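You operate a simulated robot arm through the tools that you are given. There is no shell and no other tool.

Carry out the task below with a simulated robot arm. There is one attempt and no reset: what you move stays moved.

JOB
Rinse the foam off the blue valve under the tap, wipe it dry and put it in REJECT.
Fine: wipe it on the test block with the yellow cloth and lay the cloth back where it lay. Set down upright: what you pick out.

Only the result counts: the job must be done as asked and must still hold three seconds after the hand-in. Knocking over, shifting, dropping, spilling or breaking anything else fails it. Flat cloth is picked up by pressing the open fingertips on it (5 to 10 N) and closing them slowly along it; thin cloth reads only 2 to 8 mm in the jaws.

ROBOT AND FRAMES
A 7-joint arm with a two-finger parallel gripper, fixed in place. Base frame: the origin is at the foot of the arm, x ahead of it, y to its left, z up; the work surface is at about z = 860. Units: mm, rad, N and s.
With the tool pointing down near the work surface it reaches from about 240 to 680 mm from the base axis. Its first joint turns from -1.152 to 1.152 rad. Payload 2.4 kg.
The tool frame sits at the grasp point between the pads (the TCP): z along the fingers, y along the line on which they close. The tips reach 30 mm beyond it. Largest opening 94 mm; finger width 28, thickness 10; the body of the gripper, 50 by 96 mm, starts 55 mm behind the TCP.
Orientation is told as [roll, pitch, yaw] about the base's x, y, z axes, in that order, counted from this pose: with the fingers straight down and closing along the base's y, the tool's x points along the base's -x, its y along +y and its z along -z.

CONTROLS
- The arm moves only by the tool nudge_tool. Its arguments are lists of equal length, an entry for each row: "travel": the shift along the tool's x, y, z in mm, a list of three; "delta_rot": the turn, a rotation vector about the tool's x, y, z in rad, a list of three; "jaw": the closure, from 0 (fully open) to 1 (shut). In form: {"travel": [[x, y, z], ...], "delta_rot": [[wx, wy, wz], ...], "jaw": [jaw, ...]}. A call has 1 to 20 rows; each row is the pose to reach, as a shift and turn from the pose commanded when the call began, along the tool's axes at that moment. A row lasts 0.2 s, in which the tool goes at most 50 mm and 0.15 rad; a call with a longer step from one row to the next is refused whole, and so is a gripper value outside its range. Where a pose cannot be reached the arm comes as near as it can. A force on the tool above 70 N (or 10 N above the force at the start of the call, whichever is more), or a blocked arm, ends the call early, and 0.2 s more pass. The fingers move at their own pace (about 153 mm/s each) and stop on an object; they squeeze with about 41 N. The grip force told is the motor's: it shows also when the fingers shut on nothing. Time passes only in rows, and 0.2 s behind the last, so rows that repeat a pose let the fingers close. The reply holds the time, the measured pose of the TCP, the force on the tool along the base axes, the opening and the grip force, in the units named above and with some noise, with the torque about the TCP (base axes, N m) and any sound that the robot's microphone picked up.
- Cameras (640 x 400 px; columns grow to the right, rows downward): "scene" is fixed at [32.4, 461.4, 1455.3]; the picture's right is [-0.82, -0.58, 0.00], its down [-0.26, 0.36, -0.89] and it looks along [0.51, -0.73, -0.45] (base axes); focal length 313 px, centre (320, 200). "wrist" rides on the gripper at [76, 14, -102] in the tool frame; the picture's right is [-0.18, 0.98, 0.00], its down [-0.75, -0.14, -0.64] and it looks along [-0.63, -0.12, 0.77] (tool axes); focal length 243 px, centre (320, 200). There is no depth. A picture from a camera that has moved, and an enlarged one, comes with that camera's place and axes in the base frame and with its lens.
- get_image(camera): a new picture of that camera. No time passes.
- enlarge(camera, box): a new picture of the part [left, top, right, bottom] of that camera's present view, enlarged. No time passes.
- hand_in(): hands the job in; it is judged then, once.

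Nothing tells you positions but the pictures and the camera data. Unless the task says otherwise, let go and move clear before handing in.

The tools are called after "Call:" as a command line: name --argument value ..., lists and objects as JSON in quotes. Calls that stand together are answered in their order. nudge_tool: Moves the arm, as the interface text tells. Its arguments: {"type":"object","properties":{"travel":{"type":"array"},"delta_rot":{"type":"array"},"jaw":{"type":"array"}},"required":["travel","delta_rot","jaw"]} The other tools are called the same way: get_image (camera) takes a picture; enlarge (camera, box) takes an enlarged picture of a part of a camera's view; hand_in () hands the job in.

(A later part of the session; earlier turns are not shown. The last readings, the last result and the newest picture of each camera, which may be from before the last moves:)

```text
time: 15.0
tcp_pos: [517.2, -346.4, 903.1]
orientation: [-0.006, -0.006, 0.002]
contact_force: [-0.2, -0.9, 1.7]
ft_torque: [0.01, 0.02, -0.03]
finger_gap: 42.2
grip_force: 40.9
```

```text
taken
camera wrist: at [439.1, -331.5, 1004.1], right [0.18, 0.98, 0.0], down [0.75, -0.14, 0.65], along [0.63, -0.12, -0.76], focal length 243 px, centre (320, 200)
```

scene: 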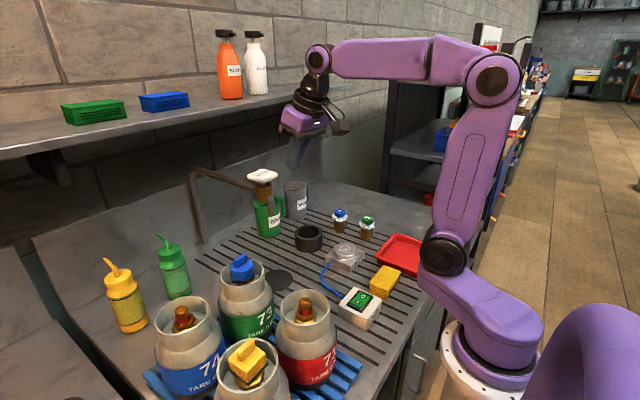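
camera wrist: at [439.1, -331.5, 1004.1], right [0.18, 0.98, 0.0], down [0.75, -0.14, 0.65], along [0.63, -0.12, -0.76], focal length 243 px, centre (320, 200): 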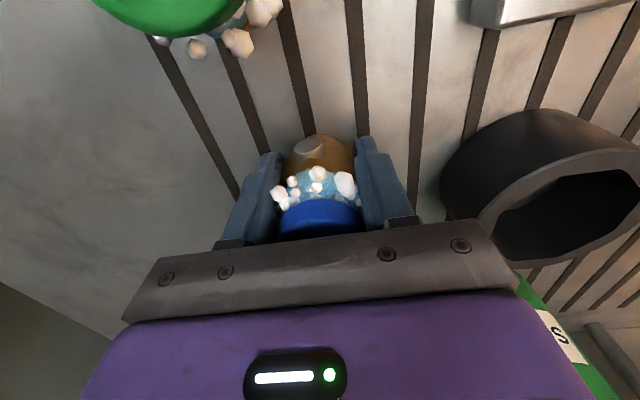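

The grip reads 42 mm at 41 N on the hex body. I'll lift straight up and check it.

Call:
nudge_tool --travel '[[0, 0, -15], [0, 0, -50], [0, 0, -85], [0, 0, -105]]' --delta_rot '[[0, 0, 0], [0, 0, 0], [0, 0, 0], [0, 0, 0]]' --jaw '[1, 1, 1, 1]'

Call:
enlarge --camera "scene" --box '[290, 140, 418, 260]'

```text
time: 16.0
tcp_pos: [518.0, -347.7, 1010.1]
orientation: [-0.004, -0.004, 0.001]
contact_force: [-0.1, 0.7, -2.7]
ft_torque: [0.01, 0.02, 0.01]
finger_gap: 42.3
grip_force: 41.1
```

```text
3.33 times, centred on (354, 200) of scene
camera zoom: at [32.4, 461.4, 1455.3], right [-0.82, -0.58, 0.0], down [-0.26, 0.36, -0.89], along [0.51, -0.73, -0.45], focal length 1044 px, centre (207, 200)
```

zoom: 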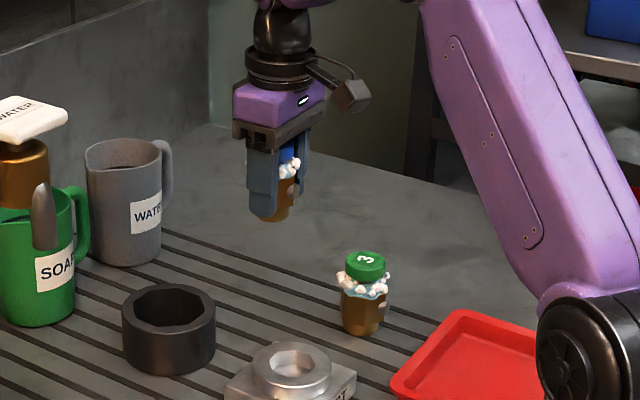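

The valve is held firmly. I'll carry it to the open area at about (450, -80), set it down there and re-grip it with a tilt that fits under the spout.

Call:
nudge_tool --travel '[[5, 25, 0], [15, 65, 0], [26, 105, 0], [37, 145, 0], [48, 185, 0], [58, 225, 0], [66, 255, 0], [68, 268, 0], [68, 268, 0]]' --delta_rot '[[0, 0, 0], [0, 0, 0], [0, 0, 0], [0, 0, 0], [0, 0, 0], [0, 0, 0], [0, 0, 0], [0, 0, 0], [0, 0, 0]]' --jaw '[1, 1, 1, 1, 1, 1, 1, 1, 1]'

Call:
get_image --camera "wrist"

Call:
get_image --camera "scene"

```text
time: 18.0
tcp_pos: [448.3, -76.0, 1007.8]
orientation: [-0.005, -0.004, 0.0]
contact_force: [0.4, -0.4, -3.3]
ft_torque: [-0.02, -0.01, 0.01]
finger_gap: 42.1
grip_force: 40.5
```

```text
taken
camera wrist: at [371.0, -60.9, 1108.3], right [0.18, 0.98, 0.0], down [0.75, -0.14, 0.65], along [0.63, -0.12, -0.76], focal length 243 px, centre (320, 200)
```

wrist: 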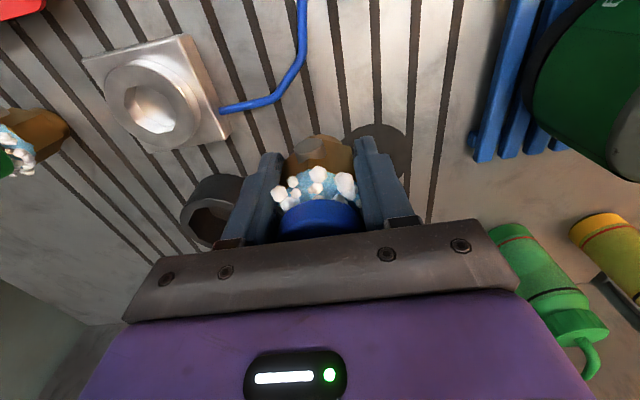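

```text
taken
```

scene: 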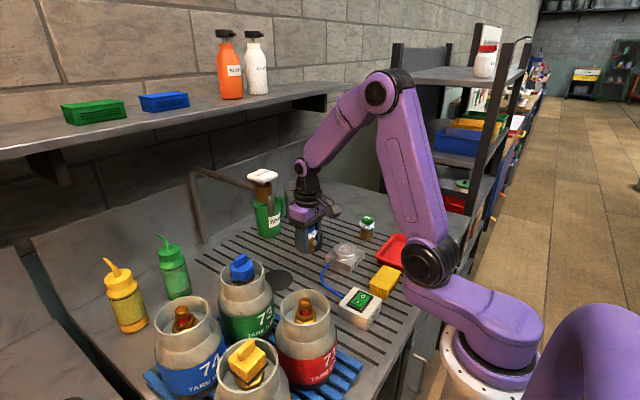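

The hose runs close to this spot, so I'll shift the set-down point to about (447, -28), clear of the hose, bottle 73 and the drain, and lower most of the way.

Call:
nudge_tool --travel '[[1, 25, 0], [2, 50, 0], [2, 50, 30], [2, 50, 65], [2, 50, 95], [2, 50, 100], [2, 50, 102]]' --delta_rot '[[0, 0, 0], [0, 0, 0], [0, 0, 0], [0, 0, 0], [0, 0, 0], [0, 0, 0], [0, 0, 0]]' --jaw '[1, 1, 1, 1, 1, 1, 1]'

Call:
get_image --camera "wrist"

Call:
enlarge --camera "scene" --box '[220, 160, 380, 310]'

```text
time: 19.6
tcp_pos: [447.3, -28.4, 904.2]
orientation: [-0.007, -0.005, -0.002]
contact_force: [0.2, -0.4, -2.9]
ft_torque: [-0.05, 0.0, -0.01]
finger_gap: 42.1
grip_force: 40.5
```

```text
taken
camera wrist: at [370.0, -12.5, 1005.2], right [0.19, 0.98, 0.0], down [0.75, -0.14, 0.65], along [0.63, -0.12, -0.76], focal length 243 px, centre (320, 200)
```

wrist: 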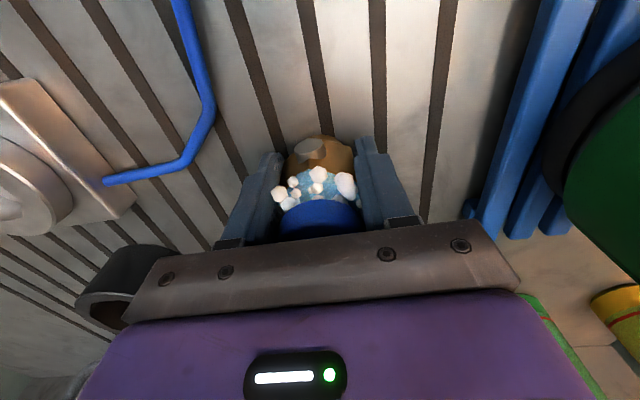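

```text
2.67 times, centred on (300, 235) of scene
camera zoom: at [32.4, 461.4, 1455.3], right [-0.82, -0.58, 0.0], down [-0.26, 0.36, -0.89], along [0.51, -0.73, -0.45], focal length 836 px, centre (373, 107)
```

zoom: 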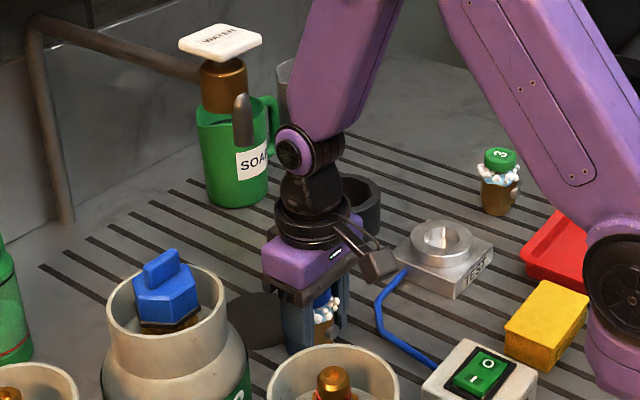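

The valve still hangs free, a few mm above the surface. I'll lower in 1 mm steps until it touches.

Call:
nudge_tool --travel '[[0, 0, 1], [0, 0, 2], [0, 0, 2]]' --delta_rot '[[0, 0, 0], [0, 0, 0], [0, 0, 0]]' --jaw '[1, 1, 1]'

```text
time: 20.4
tcp_pos: [446.4, -28.3, 903.1]
orientation: [-0.005, -0.005, 0.001]
contact_force: [-3.3, 2.4, 16.0]
ft_torque: [0.36, 0.09, 0.03]
finger_gap: 42.1
grip_force: 41.0
```

It's in contact at 16 N. I'll ease off slightly and open the jaws.

Call:
nudge_tool --travel '[[0, 0, -0.7], [0, 0, -0.7], [0, 0, -0.7], [0, 0, -0.7], [0, 0, -0.7]]' --delta_rot '[[0, 0, 0], [0, 0, 0], [0, 0, 0], [0, 0, 0], [0, 0, 0]]' --jaw '[1, 0.45, 0.3, 0.1, 0]'

Call:
get_image --camera "wrist"

```text
time: 21.6
tcp_pos: [447.1, -28.4, 902.7]
orientation: [-0.006, -0.004, -0.001]
contact_force: [-0.2, -0.5, -0.5]
ft_torque: [-0.05, -0.01, -0.02]
finger_gap: 94.0
grip_force: 0.1
```

```text
taken
camera wrist: at [369.3, -13.3, 1004.9], right [0.18, 0.98, 0.0], down [0.75, -0.14, 0.65], along [0.63, -0.12, -0.76], focal length 243 px, centre (320, 200)
```

wrist: 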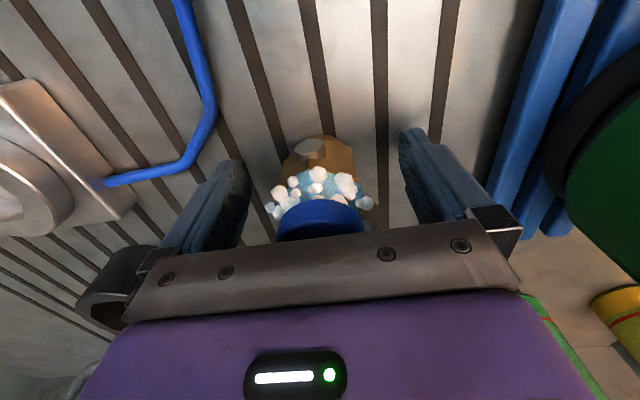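

The valve stands free between the open fingers. I'll tilt the tool 0.5 rad about the grasp point, keeping the fingers either side of the valve.

Call:
nudge_tool --travel '[[2, 0, -1], [4, 0, -1], [4, 0, -1], [4, 0, 0], [4, 0, 0], [4, 0, 0]]' --delta_rot '[[0, -0.1, 0], [0, -0.2, 0], [0, -0.3, 0], [0, -0.4, 0], [0, -0.5, 0], [0, -0.5, 0]]' --jaw '[0, 0, 0, 0, 0, 0]'

Call:
get_image --camera "wrist"

Call:
enlarge --camera "scene" --box '[220, 160, 380, 310]'

```text
time: 23.0
tcp_pos: [441.9, -28.6, 904.1]
orientation: [-0.006, -0.506, 0.001]
contact_force: [-0.1, 0.6, -0.1]
ft_torque: [-0.03, 0.01, -0.01]
finger_gap: 93.8
grip_force: 0.1
```

```text
taken
camera wrist: at [324.7, -12.8, 955.3], right [0.16, 0.98, 0.08], down [0.35, -0.14, 0.93], along [0.92, -0.12, -0.36], focal length 243 px, centre (320, 200)
```

wrist: 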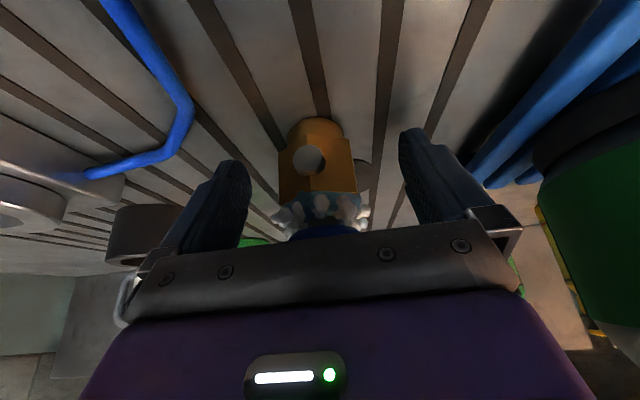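

```text
2.67 times, centred on (300, 235) of scene
camera zoom: at [32.4, 461.4, 1455.3], right [-0.82, -0.58, 0.0], down [-0.26, 0.36, -0.89], along [0.51, -0.73, -0.45], focal length 836 px, centre (373, 107)
```

zoom: 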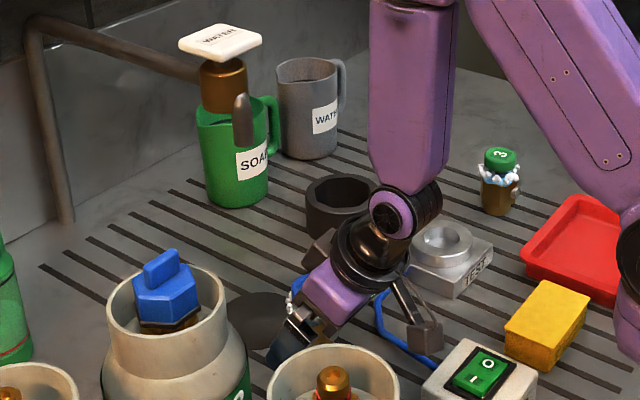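

The fingers are tilted and straddle the valve. Closing on the hex flats now.

Call:
nudge_tool --travel '[[0, 0, 0], [0, 0, 0], [0, 0, 0], [0, 0, 0], [0, 0, 0], [0, 0, 0]]' --delta_rot '[[0, 0, 0], [0, 0, 0], [0, 0, 0], [0, 0, 0], [0, 0, 0], [0, 0, 0]]' --jaw '[0.3, 0.45, 0.52, 0.6, 0.75, 1]'

Call:
get_image --camera "wrist"

```text
time: 24.4
tcp_pos: [442.5, -27.2, 903.6]
orientation: [-0.005, -0.503, 0.002]
contact_force: [0.1, -1.6, 2.5]
ft_torque: [0.0, -0.02, -0.01]
finger_gap: 41.9
grip_force: 40.9
```

```text
taken
camera wrist: at [324.9, -12.8, 955.4], right [0.16, 0.98, 0.08], down [0.35, -0.14, 0.93], along [0.92, -0.12, -0.37], focal length 243 px, centre (320, 200)
```

wrist: 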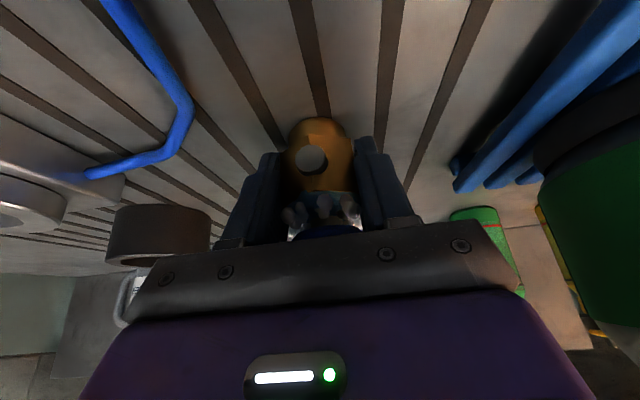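

The re-grip is solid at 42 mm. I'll lift 25 mm, carry the valve forward under the spout and look before setting down.

Call:
nudge_tool --travel '[[-5, 0, -9], [-12, 0, -22], [-29.6, 0, -12.3], [-47.1, 0, -2.6], [-62, -1, 5.5], [-77.8, -1, 14.3], [-77.8, -1, 14.3]]' --delta_rot '[[0, 0, 0], [0, 0, 0], [0, 0, 0], [0, 0, 0], [0, 0, 0], [0, 0, 0], [0, 0, 0]]' --jaw '[1, 1, 1, 1, 1, 1, 1]'

Call:
get_image --camera "wrist"

Call:
enlarge --camera "scene" --box '[220, 160, 380, 310]'

```text
time: 26.0
tcp_pos: [517.2, -29.0, 930.0]
orientation: [-0.007, -0.505, 0.001]
contact_force: [0.3, 1.4, -2.7]
ft_torque: [-0.05, 0.03, 0.03]
finger_gap: 41.8
grip_force: 40.7
```

```text
taken
camera wrist: at [399.8, -14.3, 980.8], right [0.16, 0.98, 0.08], down [0.35, -0.14, 0.93], along [0.92, -0.12, -0.37], focal length 243 px, centre (320, 200)
```

wrist: 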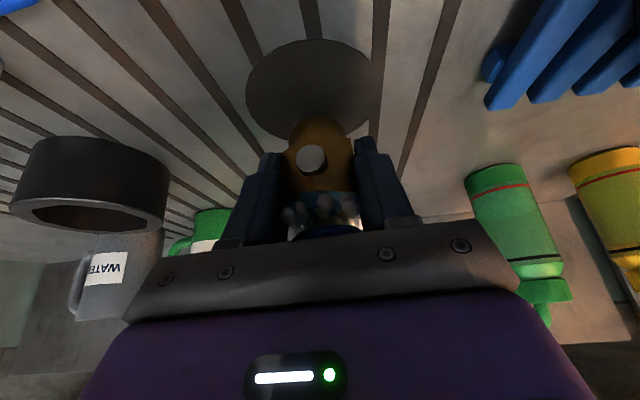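

```text
2.67 times, centred on (300, 235) of scene
camera zoom: at [32.4, 461.4, 1455.3], right [-0.82, -0.58, 0.0], down [-0.26, 0.36, -0.89], along [0.51, -0.73, -0.45], focal length 836 px, centre (373, 107)
```

zoom: 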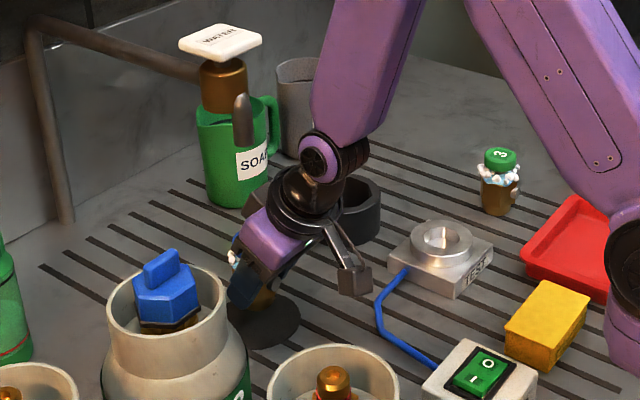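

The valve hangs right over the drain disc, aligned with the spout. I'll lower it toward the disc.

Call:
nudge_tool --travel '[[4.8, 1, 8.8], [9.2, 1, 16.6], [10.1, 1, 18.4], [11.1, 1, 20.2]]' --delta_rot '[[0, 0, 0], [0, 0, 0], [0, 0, 0], [0, 0, 0]]' --jaw '[1, 1, 1, 1]'

```text
time: 27.0
tcp_pos: [518.3, -28.7, 905.5]
orientation: [-0.007, -0.504, 0.002]
contact_force: [0.1, -0.5, -1.7]
ft_torque: [0.0, 0.05, 0.03]
finger_gap: 42.1
grip_force: 40.8
```

Call:
nudge_tool --travel '[[0.5, 0, 0.9], [1, 0, 1.75], [1, 0, 1.75]]' --delta_rot '[[0, 0, 0], [0, 0, 0], [0, 0, 0]]' --jaw '[1, 1, 1]'

```text
time: 27.8
tcp_pos: [517.7, -27.9, 904.2]
orientation: [-0.006, -0.505, 0.001]
contact_force: [0.1, 1.3, -3.8]
ft_torque: [0.0, -0.02, -0.01]
finger_gap: 42.2
grip_force: 40.8
```

No contact yet, so I'll go a little further.

Call:
nudge_tool --travel '[[0.5, 0, 0.9], [0.8, 0, 1.3], [0.8, 0, 1.3]]' --delta_rot '[[0, 0, 0], [0, 0, 0], [0, 0, 0]]' --jaw '[1, 1, 1]'

```text
time: 28.6
tcp_pos: [518.7, -30.0, 902.2]
orientation: [-0.007, -0.509, 0.003]
contact_force: [-6.0, -1.1, 22.0]
ft_torque: [0.04, 0.23, 0.05]
finger_gap: 41.9
grip_force: 41.0
```

Firm contact with the drain. I'll ease off, open, and back out along the finger axis.

Call:
nudge_tool --travel '[[-0.3, 0, -0.6], [-0.3, 0, -0.6], [-0.3, 0, -0.6], [-0.3, 0, -0.6], [-0.3, 0, -0.6]]' --delta_rot '[[0, 0, 0], [0, 0, 0], [0, 0, 0], [0, 0, 0], [0, 0, 0]]' --jaw '[1, 0.45, 0.3, 0.1, 0]'

Call:
get_image --camera "wrist"

```text
time: 29.8
tcp_pos: [517.4, -29.4, 903.2]
orientation: [-0.005, -0.505, 0.003]
contact_force: [-0.7, 0.3, -0.5]
ft_torque: [-0.01, 0.0, -0.03]
finger_gap: 94.1
grip_force: 0.1
```

```text
taken
camera wrist: at [400.3, -13.7, 954.5], right [0.16, 0.98, 0.08], down [0.35, -0.14, 0.93], along [0.92, -0.12, -0.37], focal length 243 px, centre (320, 200)
```

wrist: 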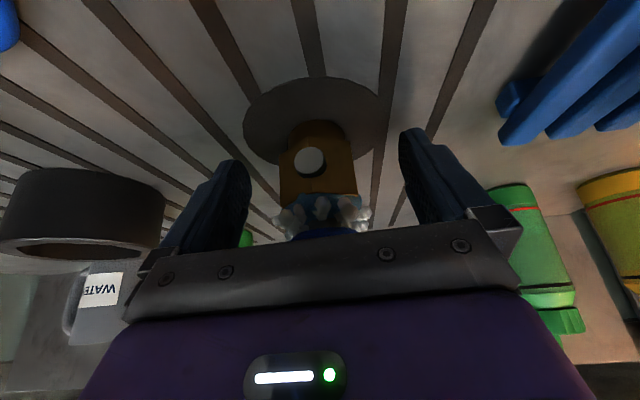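

The valve stands on the drain. Backing out along the tool axis, then I'll check its placement under the spout.

Call:
nudge_tool --travel '[[0, 0, -15], [0, 0, -45], [0, 0, -80], [0, 0, -110], [0, 0, -110]]' --delta_rot '[[0, 0, 0], [0, 0, 0], [0, 0, 0], [0, 0, 0], [0, 0, 0]]' --jaw '[0, 0, 0, 0, 0]'

Call:
get_image --camera "wrist"

Call:
enlarge --camera "scene" --box '[220, 160, 380, 310]'

```text
time: 31.0
tcp_pos: [464.9, -31.5, 996.3]
orientation: [-0.007, -0.506, 0.003]
contact_force: [-0.4, 0.0, 0.6]
ft_torque: [-0.01, 0.02, 0.02]
finger_gap: 93.8
grip_force: 0.1
```

```text
taken
camera wrist: at [347.7, -16.4, 1048.2], right [0.16, 0.98, 0.08], down [0.35, -0.14, 0.93], along [0.92, -0.12, -0.37], focal length 243 px, centre (320, 200)
```

wrist: 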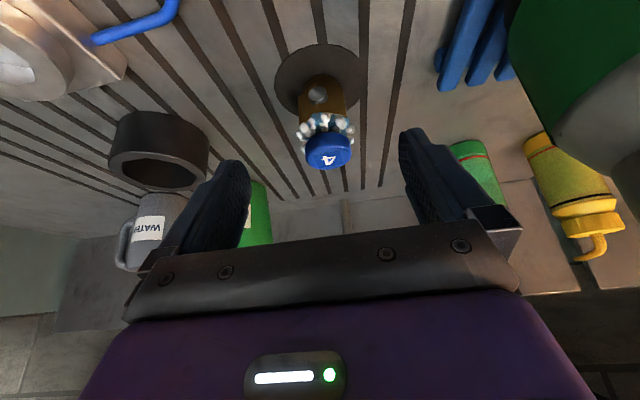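

```text
2.67 times, centred on (300, 235) of scene
camera zoom: at [32.4, 461.4, 1455.3], right [-0.82, -0.58, 0.0], down [-0.26, 0.36, -0.89], along [0.51, -0.73, -0.45], focal length 836 px, centre (373, 107)
```

zoom: 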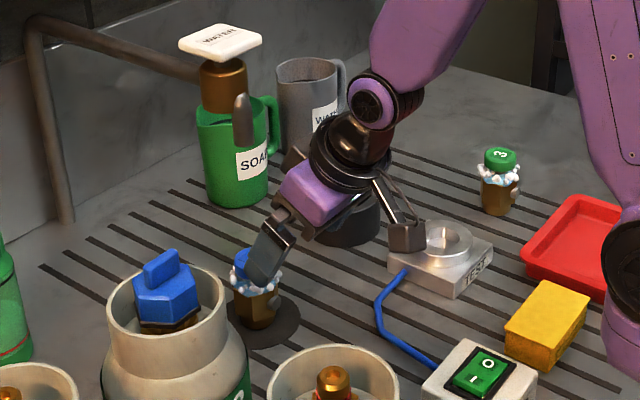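

The valve stands upright on the drain disc. I'll raise the arm, close the jaws and come over the WATER plate again.

Call:
nudge_tool --travel '[[-16, 0, -39], [-32, 0, -77], [-48, 0, -116], [-64, 0, -155], [-80, 0, -193], [-97, 0, -232], [-119, 0, -207], [-142, 0, -182], [-164.7, 1, -157], [-164.7, 1, -157]]' --delta_rot '[[0, 0.03, 0], [0, 0.06, 0], [0, 0.09, 0], [0, 0.12, 0], [0, 0.15, 0], [0, 0.172, 0], [0, 0.172, 0], [0, 0.172, 0], [0, 0.172, 0], [0, 0.172, 0]]' --jaw '[0, 0.3, 0.6, 1, 1, 1, 1, 1, 1, 1]'

Call:
get_image --camera "wrist"

Call:
enlarge --camera "scene" --box '[220, 160, 348, 310]'

```text
time: 33.2
tcp_pos: [533.4, -24.7, 1214.5]
orientation: [-0.007, -0.334, 0.001]
contact_force: [0.3, 0.2, 0.3]
ft_torque: [0.02, -0.02, 0.0]
finger_gap: 0.1
grip_force: 32.9
```

```text
taken
camera wrist: at [426.5, -10.9, 1285.2], right [0.17, 0.98, 0.06], down [0.5, -0.14, 0.85], along [0.85, -0.12, -0.52], focal length 243 px, centre (320, 200)
```

wrist: 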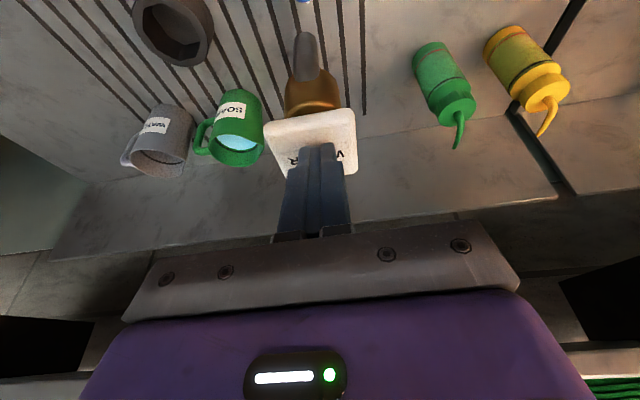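

```text
2.67 times, centred on (284, 235) of scene
camera zoom: at [32.4, 461.4, 1455.3], right [-0.82, -0.58, 0.0], down [-0.26, 0.36, -0.89], along [0.51, -0.73, -0.45], focal length 836 px, centre (416, 107)
```

zoom: 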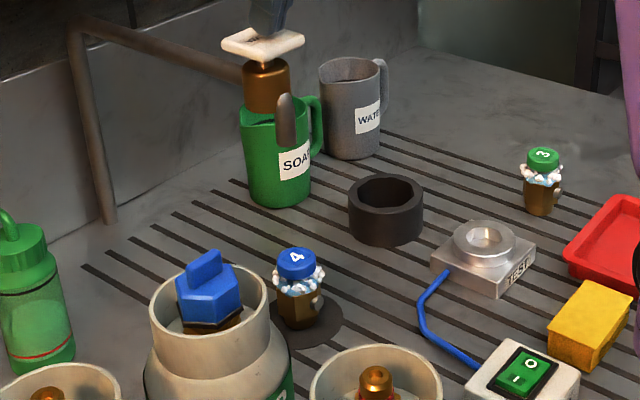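

The valve sits in line below the spout. I'll centre on the plate, press it down and hold while watching the stream.

Call:
nudge_tool --travel '[[1.6, -5, 4.7], [3.3, -5, 9.4], [4.6, -5, 13.2], [5.2, -5, 15.1], [5.9, -5, 17], [6.6, -5, 18.9], [7.2, -5, 20.8], [7.2, -5, 20.8], [7.2, -5, 20.8]]' --delta_rot '[[0, 0, 0], [0, 0, 0], [0, 0, 0], [0, 0, 0], [0, 0, 0], [0, 0, 0], [0, 0, 0], [0, 0, 0], [0, 0, 0]]' --jaw '[1, 1, 1, 1, 1, 1, 1, 1, 1]'

Call:
enlarge --camera "scene" --box '[240, 180, 320, 310]'

Call:
get_image --camera "wrist"

```text
time: 35.2
tcp_pos: [532.5, -31.3, 1197.7]
orientation: [-0.007, -0.341, 0.0]
contact_force: [-5.6, -7.0, 36.6]
ft_torque: [-0.22, 0.34, 0.14]
finger_gap: 0.1
grip_force: 32.6
heard: click
```

```text
3.08 times, centred on (280, 245) of scene
camera zoom: at [31.5, 461.2, 1455.4], right [-0.82, -0.58, 0.0], down [-0.26, 0.37, -0.9], along [0.52, -0.73, -0.45], focal length 964 px, centre (443, 62)
```

zoom: 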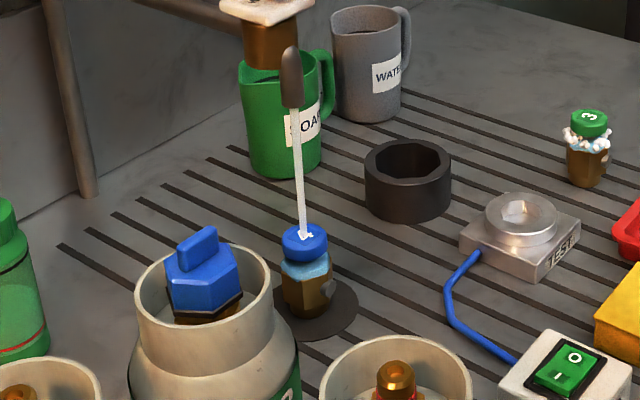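

```text
taken
camera wrist: at [425.5, -15.8, 1267.2], right [0.18, 0.98, 0.06], down [0.49, -0.14, 0.86], along [0.85, -0.12, -0.51], focal length 243 px, centre (320, 200)
```

wrist: 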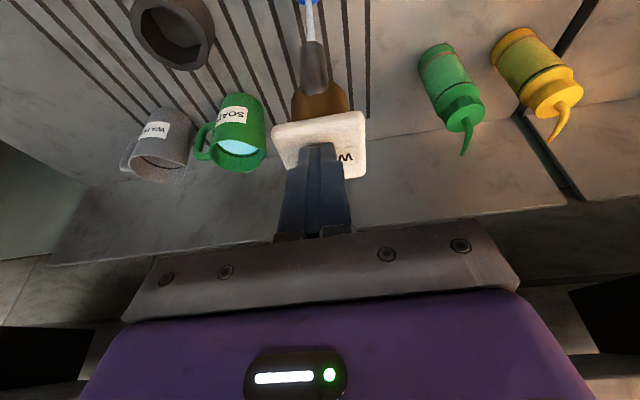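

The stream hits the valve and the white foam is already vanishing; a bluish soap film remains. I'll keep holding the plate down.

Call:
nudge_tool --travel '[[0, 0, 0], [0, 0, 0], [0, 0, 0], [0, 0, 0], [0, 0, 0], [0, 0, 0], [0, 0, 0], [0, 0, 0], [0, 0, 0], [0, 0, 0]]' --delta_rot '[[0, 0, 0], [0, 0, 0], [0, 0, 0], [0, 0, 0], [0, 0, 0], [0, 0, 0], [0, 0, 0], [0, 0, 0], [0, 0, 0], [0, 0, 0]]' --jaw '[1, 1, 1, 1, 1, 1, 1, 1, 1, 1]'

Call:
enlarge --camera "scene" --box '[260, 220, 324, 270]'

```text
time: 37.4
tcp_pos: [533.5, -30.2, 1197.5]
orientation: [-0.006, -0.342, 0.001]
contact_force: [-4.2, -12.4, 36.3]
ft_torque: [-0.35, 0.26, 0.03]
finger_gap: 0.0
grip_force: 33.0
```

```text
8.00 times, centred on (292, 245) of scene
camera zoom: at [31.6, 461.0, 1455.5], right [-0.82, -0.58, 0.0], down [-0.26, 0.37, -0.89], along [0.52, -0.73, -0.45], focal length 2507 px, centre (544, -160)
```

zoom: 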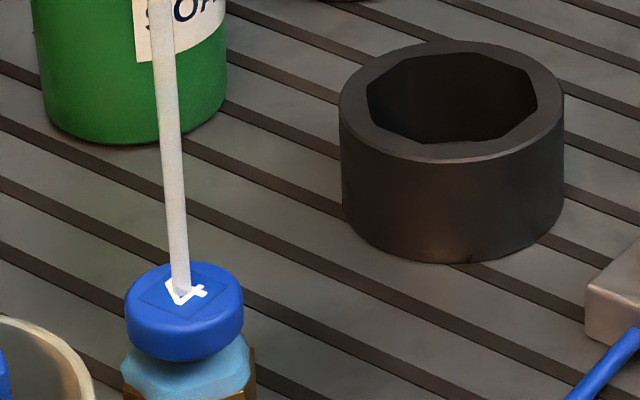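

The bubbles are gone; I'll look closely at the remaining light-blue band.

Call:
enlarge --camera "scene" --box '[270, 245, 318, 290]'

Call:
nudge_tool --travel '[[0, 0, 0], [0, 0, 0], [0, 0, 0], [0, 0, 0], [0, 0, 0], [0, 0, 0], [0, 0, 0], [0, 0, 0], [0, 0, 0], [0, 0, 0], [0, 0, 0], [0, 0, 0]]' --delta_rot '[[0, 0, 0], [0, 0, 0], [0, 0, 0], [0, 0, 0], [0, 0, 0], [0, 0, 0], [0, 0, 0], [0, 0, 0], [0, 0, 0], [0, 0, 0], [0, 0, 0], [0, 0, 0]]' --jaw '[1, 1, 1, 1, 1, 1, 1, 1, 1, 1, 1, 1]'

Call:
enlarge --camera "scene" --box '[270, 245, 318, 290]'

```text
8.89 times, centred on (294, 268) of scene
camera zoom: at [31.6, 461.0, 1455.5], right [-0.82, -0.58, 0.0], down [-0.26, 0.37, -0.89], along [0.52, -0.73, -0.45], focal length 2785 px, centre (551, -400)
```

zoom: 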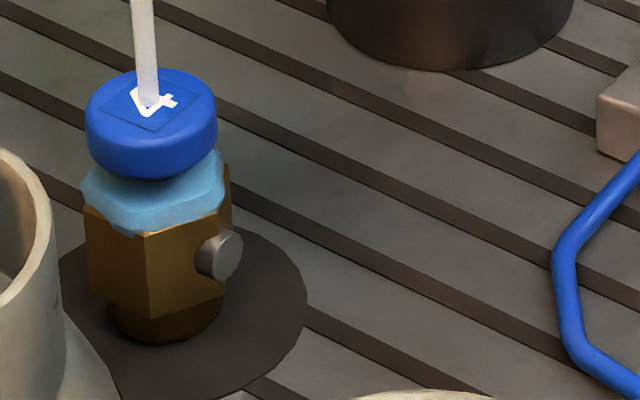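

```text
time: 40.0
tcp_pos: [533.7, -30.8, 1197.6]
orientation: [-0.005, -0.342, 0.003]
contact_force: [-2.7, -9.9, 36.0]
ft_torque: [-0.38, 0.19, 0.02]
finger_gap: 0.0
grip_force: 33.0
```

```text
8.89 times, centred on (294, 268) of scene
camera zoom: at [31.6, 461.1, 1455.4], right [-0.82, -0.58, 0.0], down [-0.26, 0.37, -0.89], along [0.52, -0.73, -0.45], focal length 2785 px, centre (551, -400)
```

zoom: 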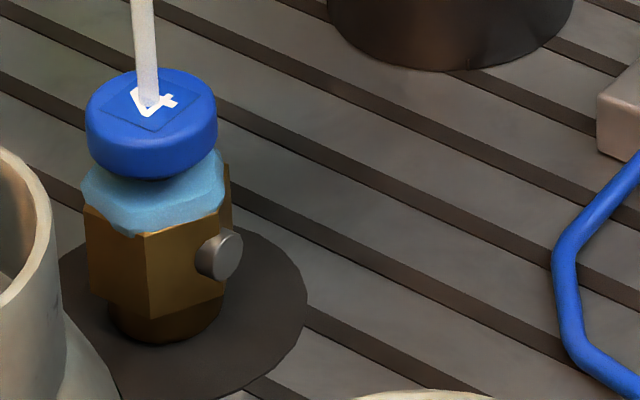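

The blue film looks like wetness rather than foam. I'll rinse four more seconds to be safe, then release.

Call:
nudge_tool --travel '[[0, 0, 0], [0, 0, 0], [0, 0, 0], [0, 0, 0], [0, 0, 0], [0, 0, 0], [0, 0, 0], [0, 0, 0], [0, 0, 0], [0, 0, 0], [0, 0, 0], [0, 0, 0], [0, 0, 0], [0, 0, 0], [0, 0, 0], [0, 0, 0], [0, 0, 0], [0, 0, 0], [0, 0, 0], [0, 0, 0]]' --delta_rot '[[0, 0, 0], [0, 0, 0], [0, 0, 0], [0, 0, 0], [0, 0, 0], [0, 0, 0], [0, 0, 0], [0, 0, 0], [0, 0, 0], [0, 0, 0], [0, 0, 0], [0, 0, 0], [0, 0, 0], [0, 0, 0], [0, 0, 0], [0, 0, 0], [0, 0, 0], [0, 0, 0], [0, 0, 0], [0, 0, 0]]' --jaw '[1, 1, 1, 1, 1, 1, 1, 1, 1, 1, 1, 1, 1, 1, 1, 1, 1, 1, 1, 1]'

Call:
enlarge --camera "scene" --box '[270, 245, 318, 290]'

```text
time: 44.2
tcp_pos: [534.3, -30.2, 1196.7]
orientation: [-0.005, -0.342, 0.002]
contact_force: [-1.8, -6.9, 34.2]
ft_torque: [-0.25, 0.17, 0.0]
finger_gap: 0.0
grip_force: 32.8
```

```text
8.89 times, centred on (294, 268) of scene
camera zoom: at [31.7, 461.2, 1455.4], right [-0.82, -0.58, 0.0], down [-0.26, 0.37, -0.9], along [0.52, -0.73, -0.45], focal length 2785 px, centre (551, -400)
```

zoom: 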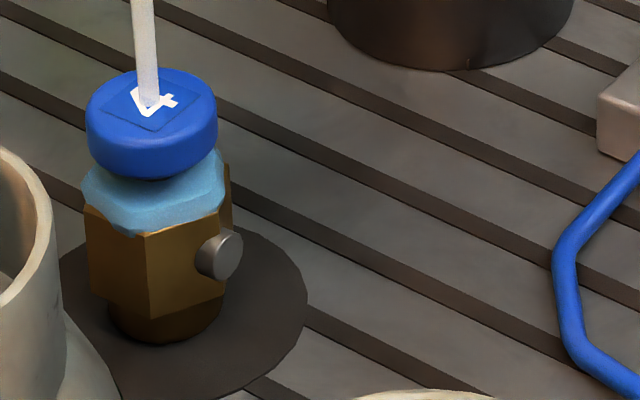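

The foam is off and only a water film remains. I'll release the tap and return, jaws open, to the tilted approach pose behind the valve.

Call:
nudge_tool --travel '[[-7.2, 0, -20.8], [19.8, 0, -41], [46.6, 0, -61], [73.3, -1, -81.6], [82.6, -1, -40.9], [91.9, -1, -0.2], [101.2, -1, 40.5], [110.5, -1, 81.2], [119.8, -1, 121.9], [129, -1, 162.7], [129, -1, 162.7]]' --delta_rot '[[0, 0, 0], [0, 0, 0], [0, 0, 0], [0, 0, 0], [0, -0.03, 0], [0, -0.06, 0], [0, -0.09, 0], [0, -0.12, 0], [0, -0.15, 0], [0, -0.172, 0], [0, -0.172, 0]]' --jaw '[1, 1, 1, 0.8, 0.5, 0.2, 0, 0, 0, 0, 0]'

Call:
get_image --camera "wrist"

Call:
enlarge --camera "scene" --box '[220, 160, 380, 310]'

```text
time: 46.6
tcp_pos: [467.0, -29.3, 997.3]
orientation: [-0.009, -0.506, 0.002]
contact_force: [-0.6, 0.4, -0.4]
ft_torque: [-0.01, -0.02, 0.04]
finger_gap: 93.9
grip_force: 0.1
```

```text
taken
camera wrist: at [348.8, -15.1, 1048.4], right [0.16, 0.98, 0.08], down [0.35, -0.14, 0.93], along [0.92, -0.12, -0.37], focal length 243 px, centre (320, 200)
```

wrist: 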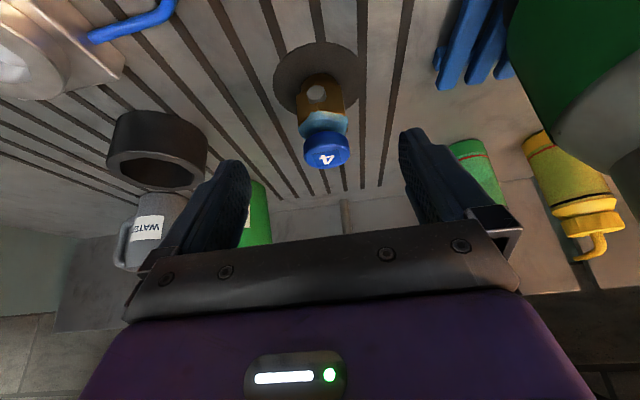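

```text
2.67 times, centred on (300, 235) of scene
camera zoom: at [32.4, 461.4, 1455.3], right [-0.82, -0.58, 0.0], down [-0.26, 0.36, -0.89], along [0.51, -0.73, -0.45], focal length 836 px, centre (373, 107)
```

zoom: 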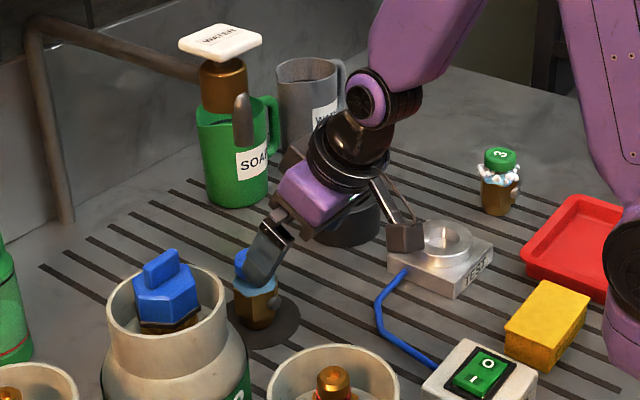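

The valve is rinsed and standing. Before gripping it I'll look straight down on the TEST block to measure its recess, the cloth and the red tray.

Call:
nudge_tool --travel '[[-2, -15, -30], [-3, -50, -45], [-5, -90, -60], [-6, -130, -68], [-7, -165, -68], [-7, -181, -68], [-7, -181, -68]]' --delta_rot '[[0, 0.08, 0], [0, 0.17, 0], [0, 0.26, 0], [0, 0.35, 0], [0, 0.44, 0], [0, 0.506, 0], [0, 0.506, 0]]' --jaw '[0, 0, 0, 0, 0, 0, 0]'

Call:
get_image --camera "wrist"

Call:
enlarge --camera "wrist" --box '[240, 40, 400, 160]'

```text
time: 48.2
tcp_pos: [435.4, -211.0, 1059.9]
orientation: [-0.005, 0.002, 0.001]
contact_force: [-0.3, -0.3, -0.2]
ft_torque: [-0.02, 0.01, 0.01]
finger_gap: 93.7
grip_force: 0.1
```

```text
taken
camera wrist: at [359.4, -196.2, 1161.7], right [0.18, 0.98, -0.01], down [0.76, -0.14, 0.64], along [0.63, -0.12, -0.77], focal length 243 px, centre (320, 200)
```

wrist: 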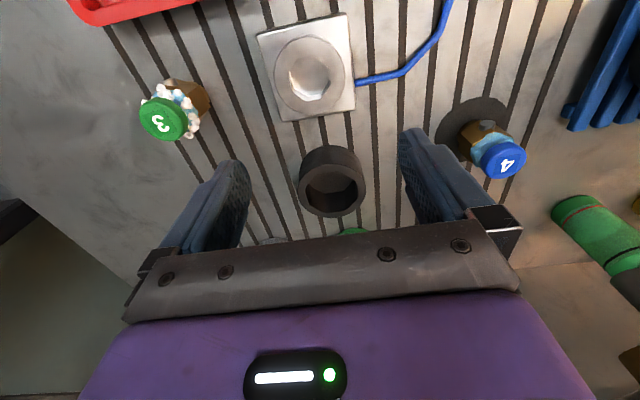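

```text
3.33 times, centred on (320, 100) of wrist
camera zoom: at [359.4, -196.2, 1161.7], right [0.18, 0.98, -0.01], down [0.76, -0.14, 0.64], along [0.63, -0.12, -0.77], focal length 809 px, centre (320, 533)
```

zoom: 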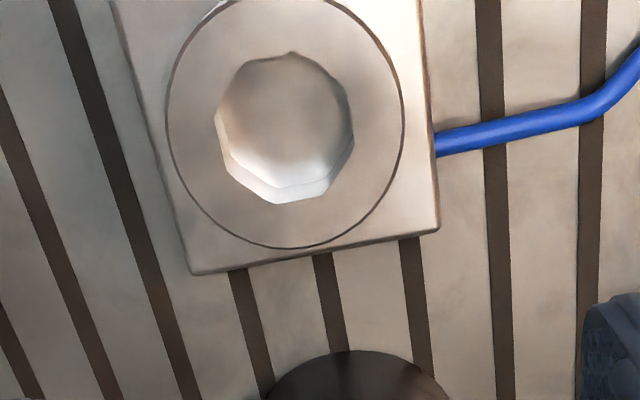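

The recess is about 41 mm wide, centred near (416, -217) with the ring top near z = 900; the valve's round foot (35 mm) will fit in it. Now a look at the cloth and the red tray.

Call:
nudge_tool --travel '[[39, -5, -23], [78, -10, -45], [117, -15, -68], [155, -19, -90], [155, -19, -90]]' --delta_rot '[[0, 0, 0], [0, 0, 0], [0, 0, 0], [0, 0, 0], [0, 0, 0]]' --jaw '[0, 0, 0, 0, 0]'

Call:
get_image --camera "wrist"

Call:
enlarge --camera "wrist" --box '[290, 10, 450, 110]'

Call:
enlarge --camera "wrist" --box '[140, 0, 300, 120]'

```text
time: 49.4
tcp_pos: [280.9, -233.9, 1152.2]
orientation: [-0.006, 0.002, 0.001]
contact_force: [-0.2, 1.3, 0.0]
ft_torque: [-0.01, 0.01, -0.01]
finger_gap: 94.0
grip_force: 0.0
```

```text
taken
camera wrist: at [204.6, -217.8, 1254.4], right [0.18, 0.98, -0.01], down [0.76, -0.14, 0.64], along [0.63, -0.12, -0.77], focal length 243 px, centre (320, 200)
```

wrist: 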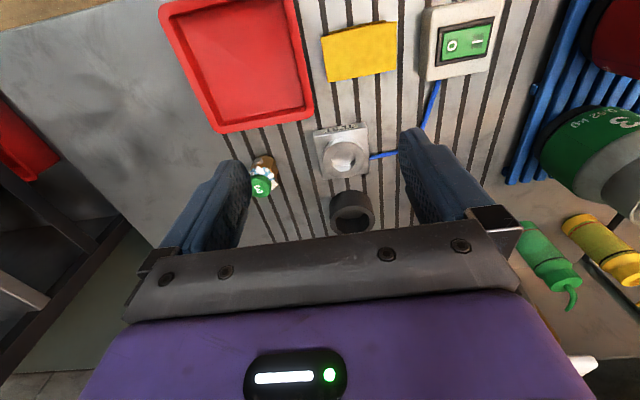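

```text
4.00 times, centred on (370, 60) of wrist
camera zoom: at [204.6, -217.8, 1254.4], right [0.18, 0.98, -0.01], down [0.76, -0.14, 0.64], along [0.63, -0.12, -0.77], focal length 970 px, centre (120, 760)
```

zoom: 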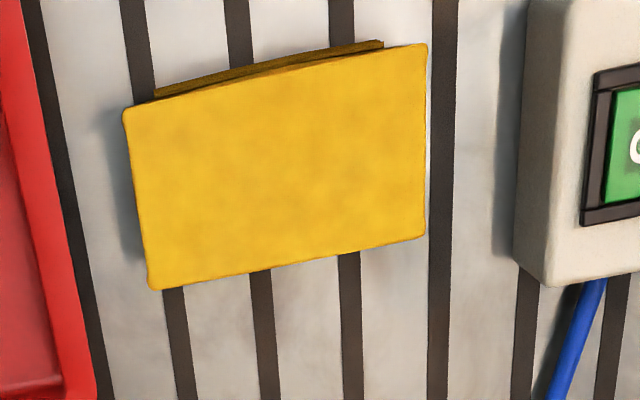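

```text
3.33 times, centred on (220, 60) of wrist
camera zoom: at [204.6, -217.8, 1254.4], right [0.18, 0.98, -0.01], down [0.76, -0.14, 0.64], along [0.63, -0.12, -0.77], focal length 809 px, centre (653, 667)
```

zoom: 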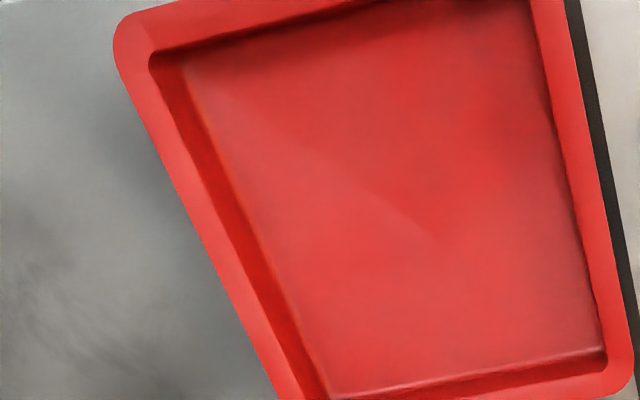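

The yellow cloth is a folded pad about 54 mm (x) by 94 mm (y), centred near (269, -177) and square to the axes. The red tray is empty. Now I'll go back to fetch the rinsed valve from the drain.

Call:
nudge_tool --travel '[[-22, 25, 10], [-45, 50, 25], [-70, 77, 45], [-95, 104, 65], [-120, 131, 90], [-142, 156, 112], [-165, 182, 135], [-186, 204, 155], [-186, 204, 155]]' --delta_rot '[[0, -0.065, 0], [0, -0.13, 0], [0, -0.195, 0], [0, -0.26, 0], [0, -0.325, 0], [0, -0.39, 0], [0, -0.455, 0], [0, -0.506, 0], [0, -0.506, 0]]' --jaw '[0, 0, 0, 0, 0, 0, 0, 0, 0]'

Call:
get_image --camera "wrist"

```text
time: 51.4
tcp_pos: [469.1, -33.0, 996.4]
orientation: [-0.005, -0.503, 0.002]
contact_force: [0.8, -0.1, 0.8]
ft_torque: [-0.01, 0.01, -0.03]
finger_gap: 93.9
grip_force: 0.1
```

```text
taken
camera wrist: at [351.4, -17.9, 1047.5], right [0.16, 0.98, 0.08], down [0.35, -0.14, 0.93], along [0.92, -0.12, -0.36], focal length 243 px, centre (320, 200)
```

wrist: 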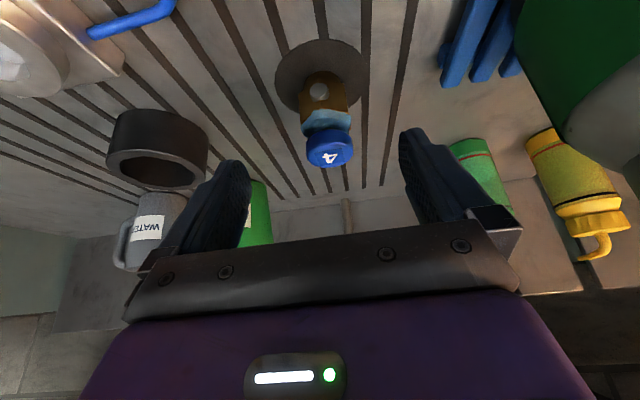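

The view matches my earlier approach. I'll slide in along the tool axis to the same grasp pose.

Call:
nudge_tool --travel '[[1, 3.6, 30], [2, 3.6, 60], [2.6, 3.6, 90], [2.6, 3.6, 104.9], [2.6, 3.6, 104.9]]' --delta_rot '[[0, 0, 0], [0, 0, 0], [0, 0, 0], [0, 0, 0], [0, 0, 0]]' --jaw '[0, 0, 0, 0, 0]'

Call:
get_image --camera "wrist"

```text
time: 52.6
tcp_pos: [516.3, -26.7, 902.8]
orientation: [-0.006, -0.504, 0.001]
contact_force: [0.0, -0.2, -0.1]
ft_torque: [-0.01, -0.02, 0.0]
finger_gap: 94.2
grip_force: 0.0
```

```text
taken
camera wrist: at [399.2, -11.0, 954.2], right [0.16, 0.98, 0.08], down [0.35, -0.14, 0.93], along [0.92, -0.12, -0.37], focal length 243 px, centre (320, 200)
```

wrist: 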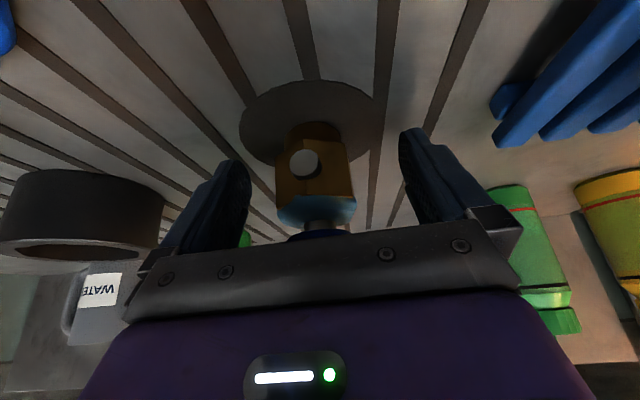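

I'll shift 2.5 mm to centre on the valve, then close.

Call:
nudge_tool --travel '[[0, -2.5, 0], [0, -2.5, 0], [0, -2.5, 0], [0, -2.5, 0], [0, -2.5, 0], [0, -2.5, 0], [0, -2.5, 0]]' --delta_rot '[[0, 0, 0], [0, 0, 0], [0, 0, 0], [0, 0, 0], [0, 0, 0], [0, 0, 0], [0, 0, 0]]' --jaw '[0.1, 0.3, 0.45, 0.52, 0.6, 0.75, 1]'

```text
time: 54.2
tcp_pos: [517.1, -28.6, 903.1]
orientation: [-0.005, -0.504, 0.002]
contact_force: [-0.6, -0.5, 1.9]
ft_torque: [0.04, 0.04, 0.03]
finger_gap: 42.1
grip_force: 40.6
```

Gripped at 42 mm. I'll lift clear, carry it back and across to above the TEST block.

Call:
nudge_tool --travel '[[-14.5, 0, -26.3], [-29.9, 0, -54.3], [5.1, -15, -73.6], [35.7, -40, -90.5], [48.9, -80, -97.8], [55.9, -120, -101.6], [60.3, -155, -104], [62.9, -188, -105.5], [62.9, -188, -105.5]]' --delta_rot '[[0, 0, 0], [0, 0, 0], [0, 0, 0], [0, 0, 0], [0, 0, 0], [0, 0, 0], [0, 0, 0], [0, 0, 0], [0, 0, 0]]' --jaw '[1, 1, 1, 1, 1, 1, 1, 1, 1]'

Call:
get_image --camera "wrist"

Call:
enlarge --camera "scene" --box '[290, 190, 410, 290]'

```text
time: 56.2
tcp_pos: [409.6, -215.2, 968.6]
orientation: [-0.006, -0.504, 0.0]
contact_force: [-0.8, 0.4, -3.6]
ft_torque: [0.02, 0.05, 0.0]
finger_gap: 41.8
grip_force: 41.3
```

```text
taken
camera wrist: at [292.2, -200.1, 1020.2], right [0.16, 0.98, 0.08], down [0.35, -0.14, 0.93], along [0.92, -0.12, -0.37], focal length 243 px, centre (320, 200)
```

wrist: 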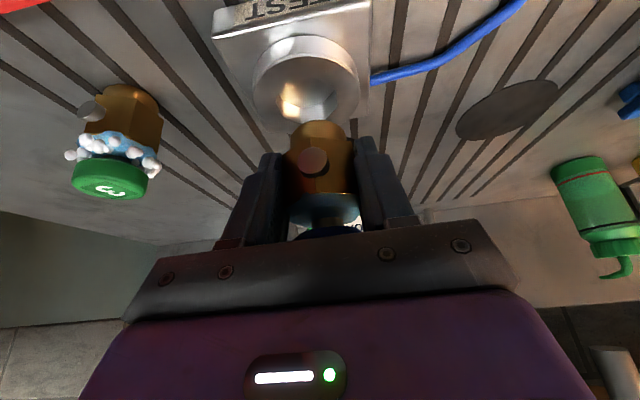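

```text
4.00 times, centred on (350, 240) of scene
camera zoom: at [32.4, 461.4, 1455.3], right [-0.82, -0.58, 0.0], down [-0.26, 0.36, -0.89], along [0.51, -0.73, -0.45], focal length 1253 px, centre (200, 40)
```

zoom: 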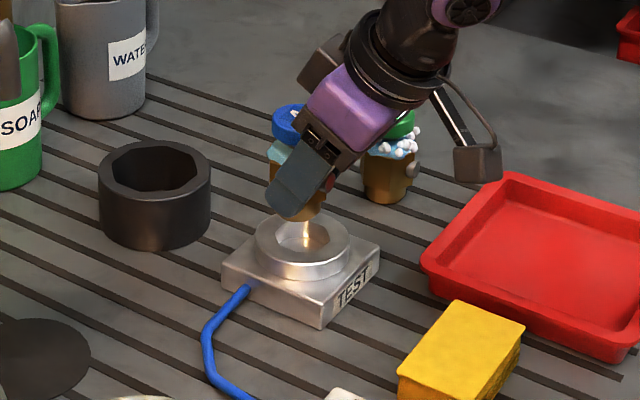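

The valve hovers just over the recess. I'll enlarge to compare the foot position with the recess.

Call:
enlarge --camera "wrist" --box '[220, 0, 400, 200]'

Call:
enlarge --camera "scene" --box '[335, 210, 395, 260]'

```text
2.00 times, centred on (310, 100) of wrist
camera zoom: at [292.2, -200.1, 1020.2], right [0.16, 0.98, 0.08], down [0.35, -0.14, 0.93], along [0.92, -0.12, -0.37], focal length 485 px, centre (340, 400)
```

zoom: 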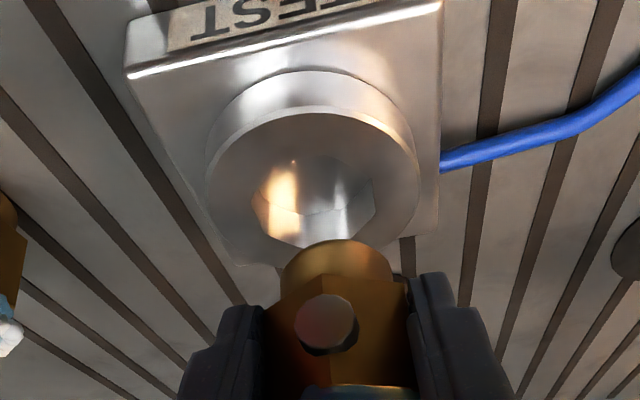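

```text
8.00 times, centred on (365, 235) of scene
camera zoom: at [32.4, 461.4, 1455.3], right [-0.82, -0.58, 0.0], down [-0.26, 0.36, -0.89], along [0.51, -0.73, -0.45], focal length 2507 px, centre (-40, -80)
```

zoom: 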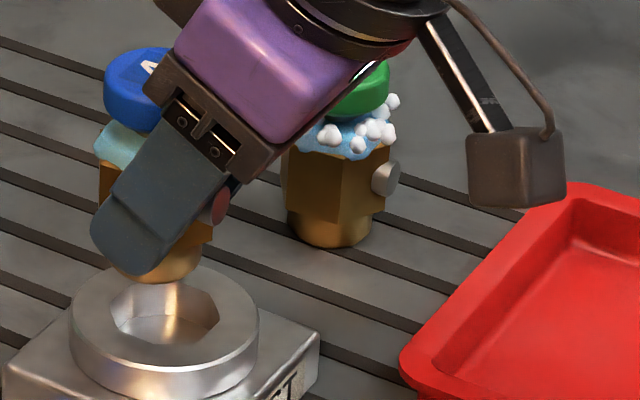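

The foot looks about 2 mm too far in +x and 3–4 mm too far in +y relative to the recess. I'll correct that and come down to just above the ring for a closer look.

Call:
nudge_tool --travel '[[1.75, -3.5, -1], [6, -3.5, 7], [10.4, -3.5, 14.8], [10.4, -3.5, 14.8]]' --delta_rot '[[0, 0, 0], [0, 0, 0], [0, 0, 0], [0, 0, 0]]' --jaw '[1, 1, 1, 1]'

Call:
enlarge --camera "wrist" --box '[230, 30, 390, 150]'

Call:
enlarge --camera "scene" --box '[335, 220, 375, 260]'

```text
time: 57.2
tcp_pos: [407.0, -221.6, 949.7]
orientation: [-0.007, -0.505, 0.002]
contact_force: [-0.2, 0.7, -2.7]
ft_torque: [0.01, 0.03, 0.0]
finger_gap: 41.8
grip_force: 41.1
```

```text
3.33 times, centred on (310, 90) of wrist
camera zoom: at [290.4, -205.5, 1000.7], right [0.16, 0.98, 0.08], down [0.35, -0.14, 0.93], along [0.92, -0.12, -0.37], focal length 809 px, centre (353, 567)
```

zoom: 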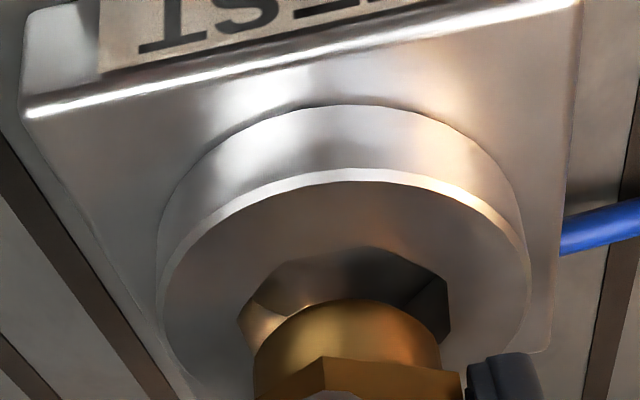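

```text
10.00 times, centred on (355, 240) of scene
camera zoom: at [32.4, 461.4, 1455.3], right [-0.82, -0.58, 0.0], down [-0.26, 0.36, -0.89], along [0.51, -0.73, -0.45], focal length 3133 px, centre (-30, -200)
```

zoom: 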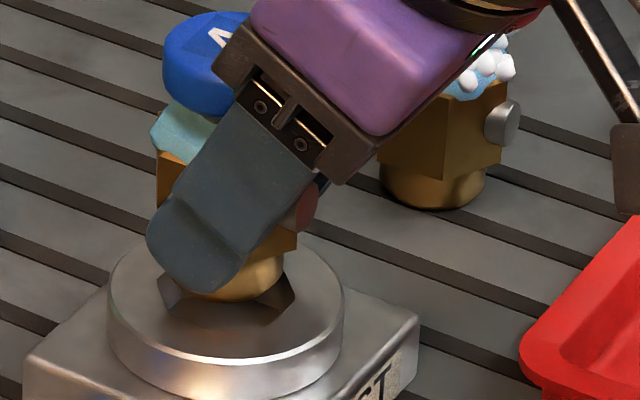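

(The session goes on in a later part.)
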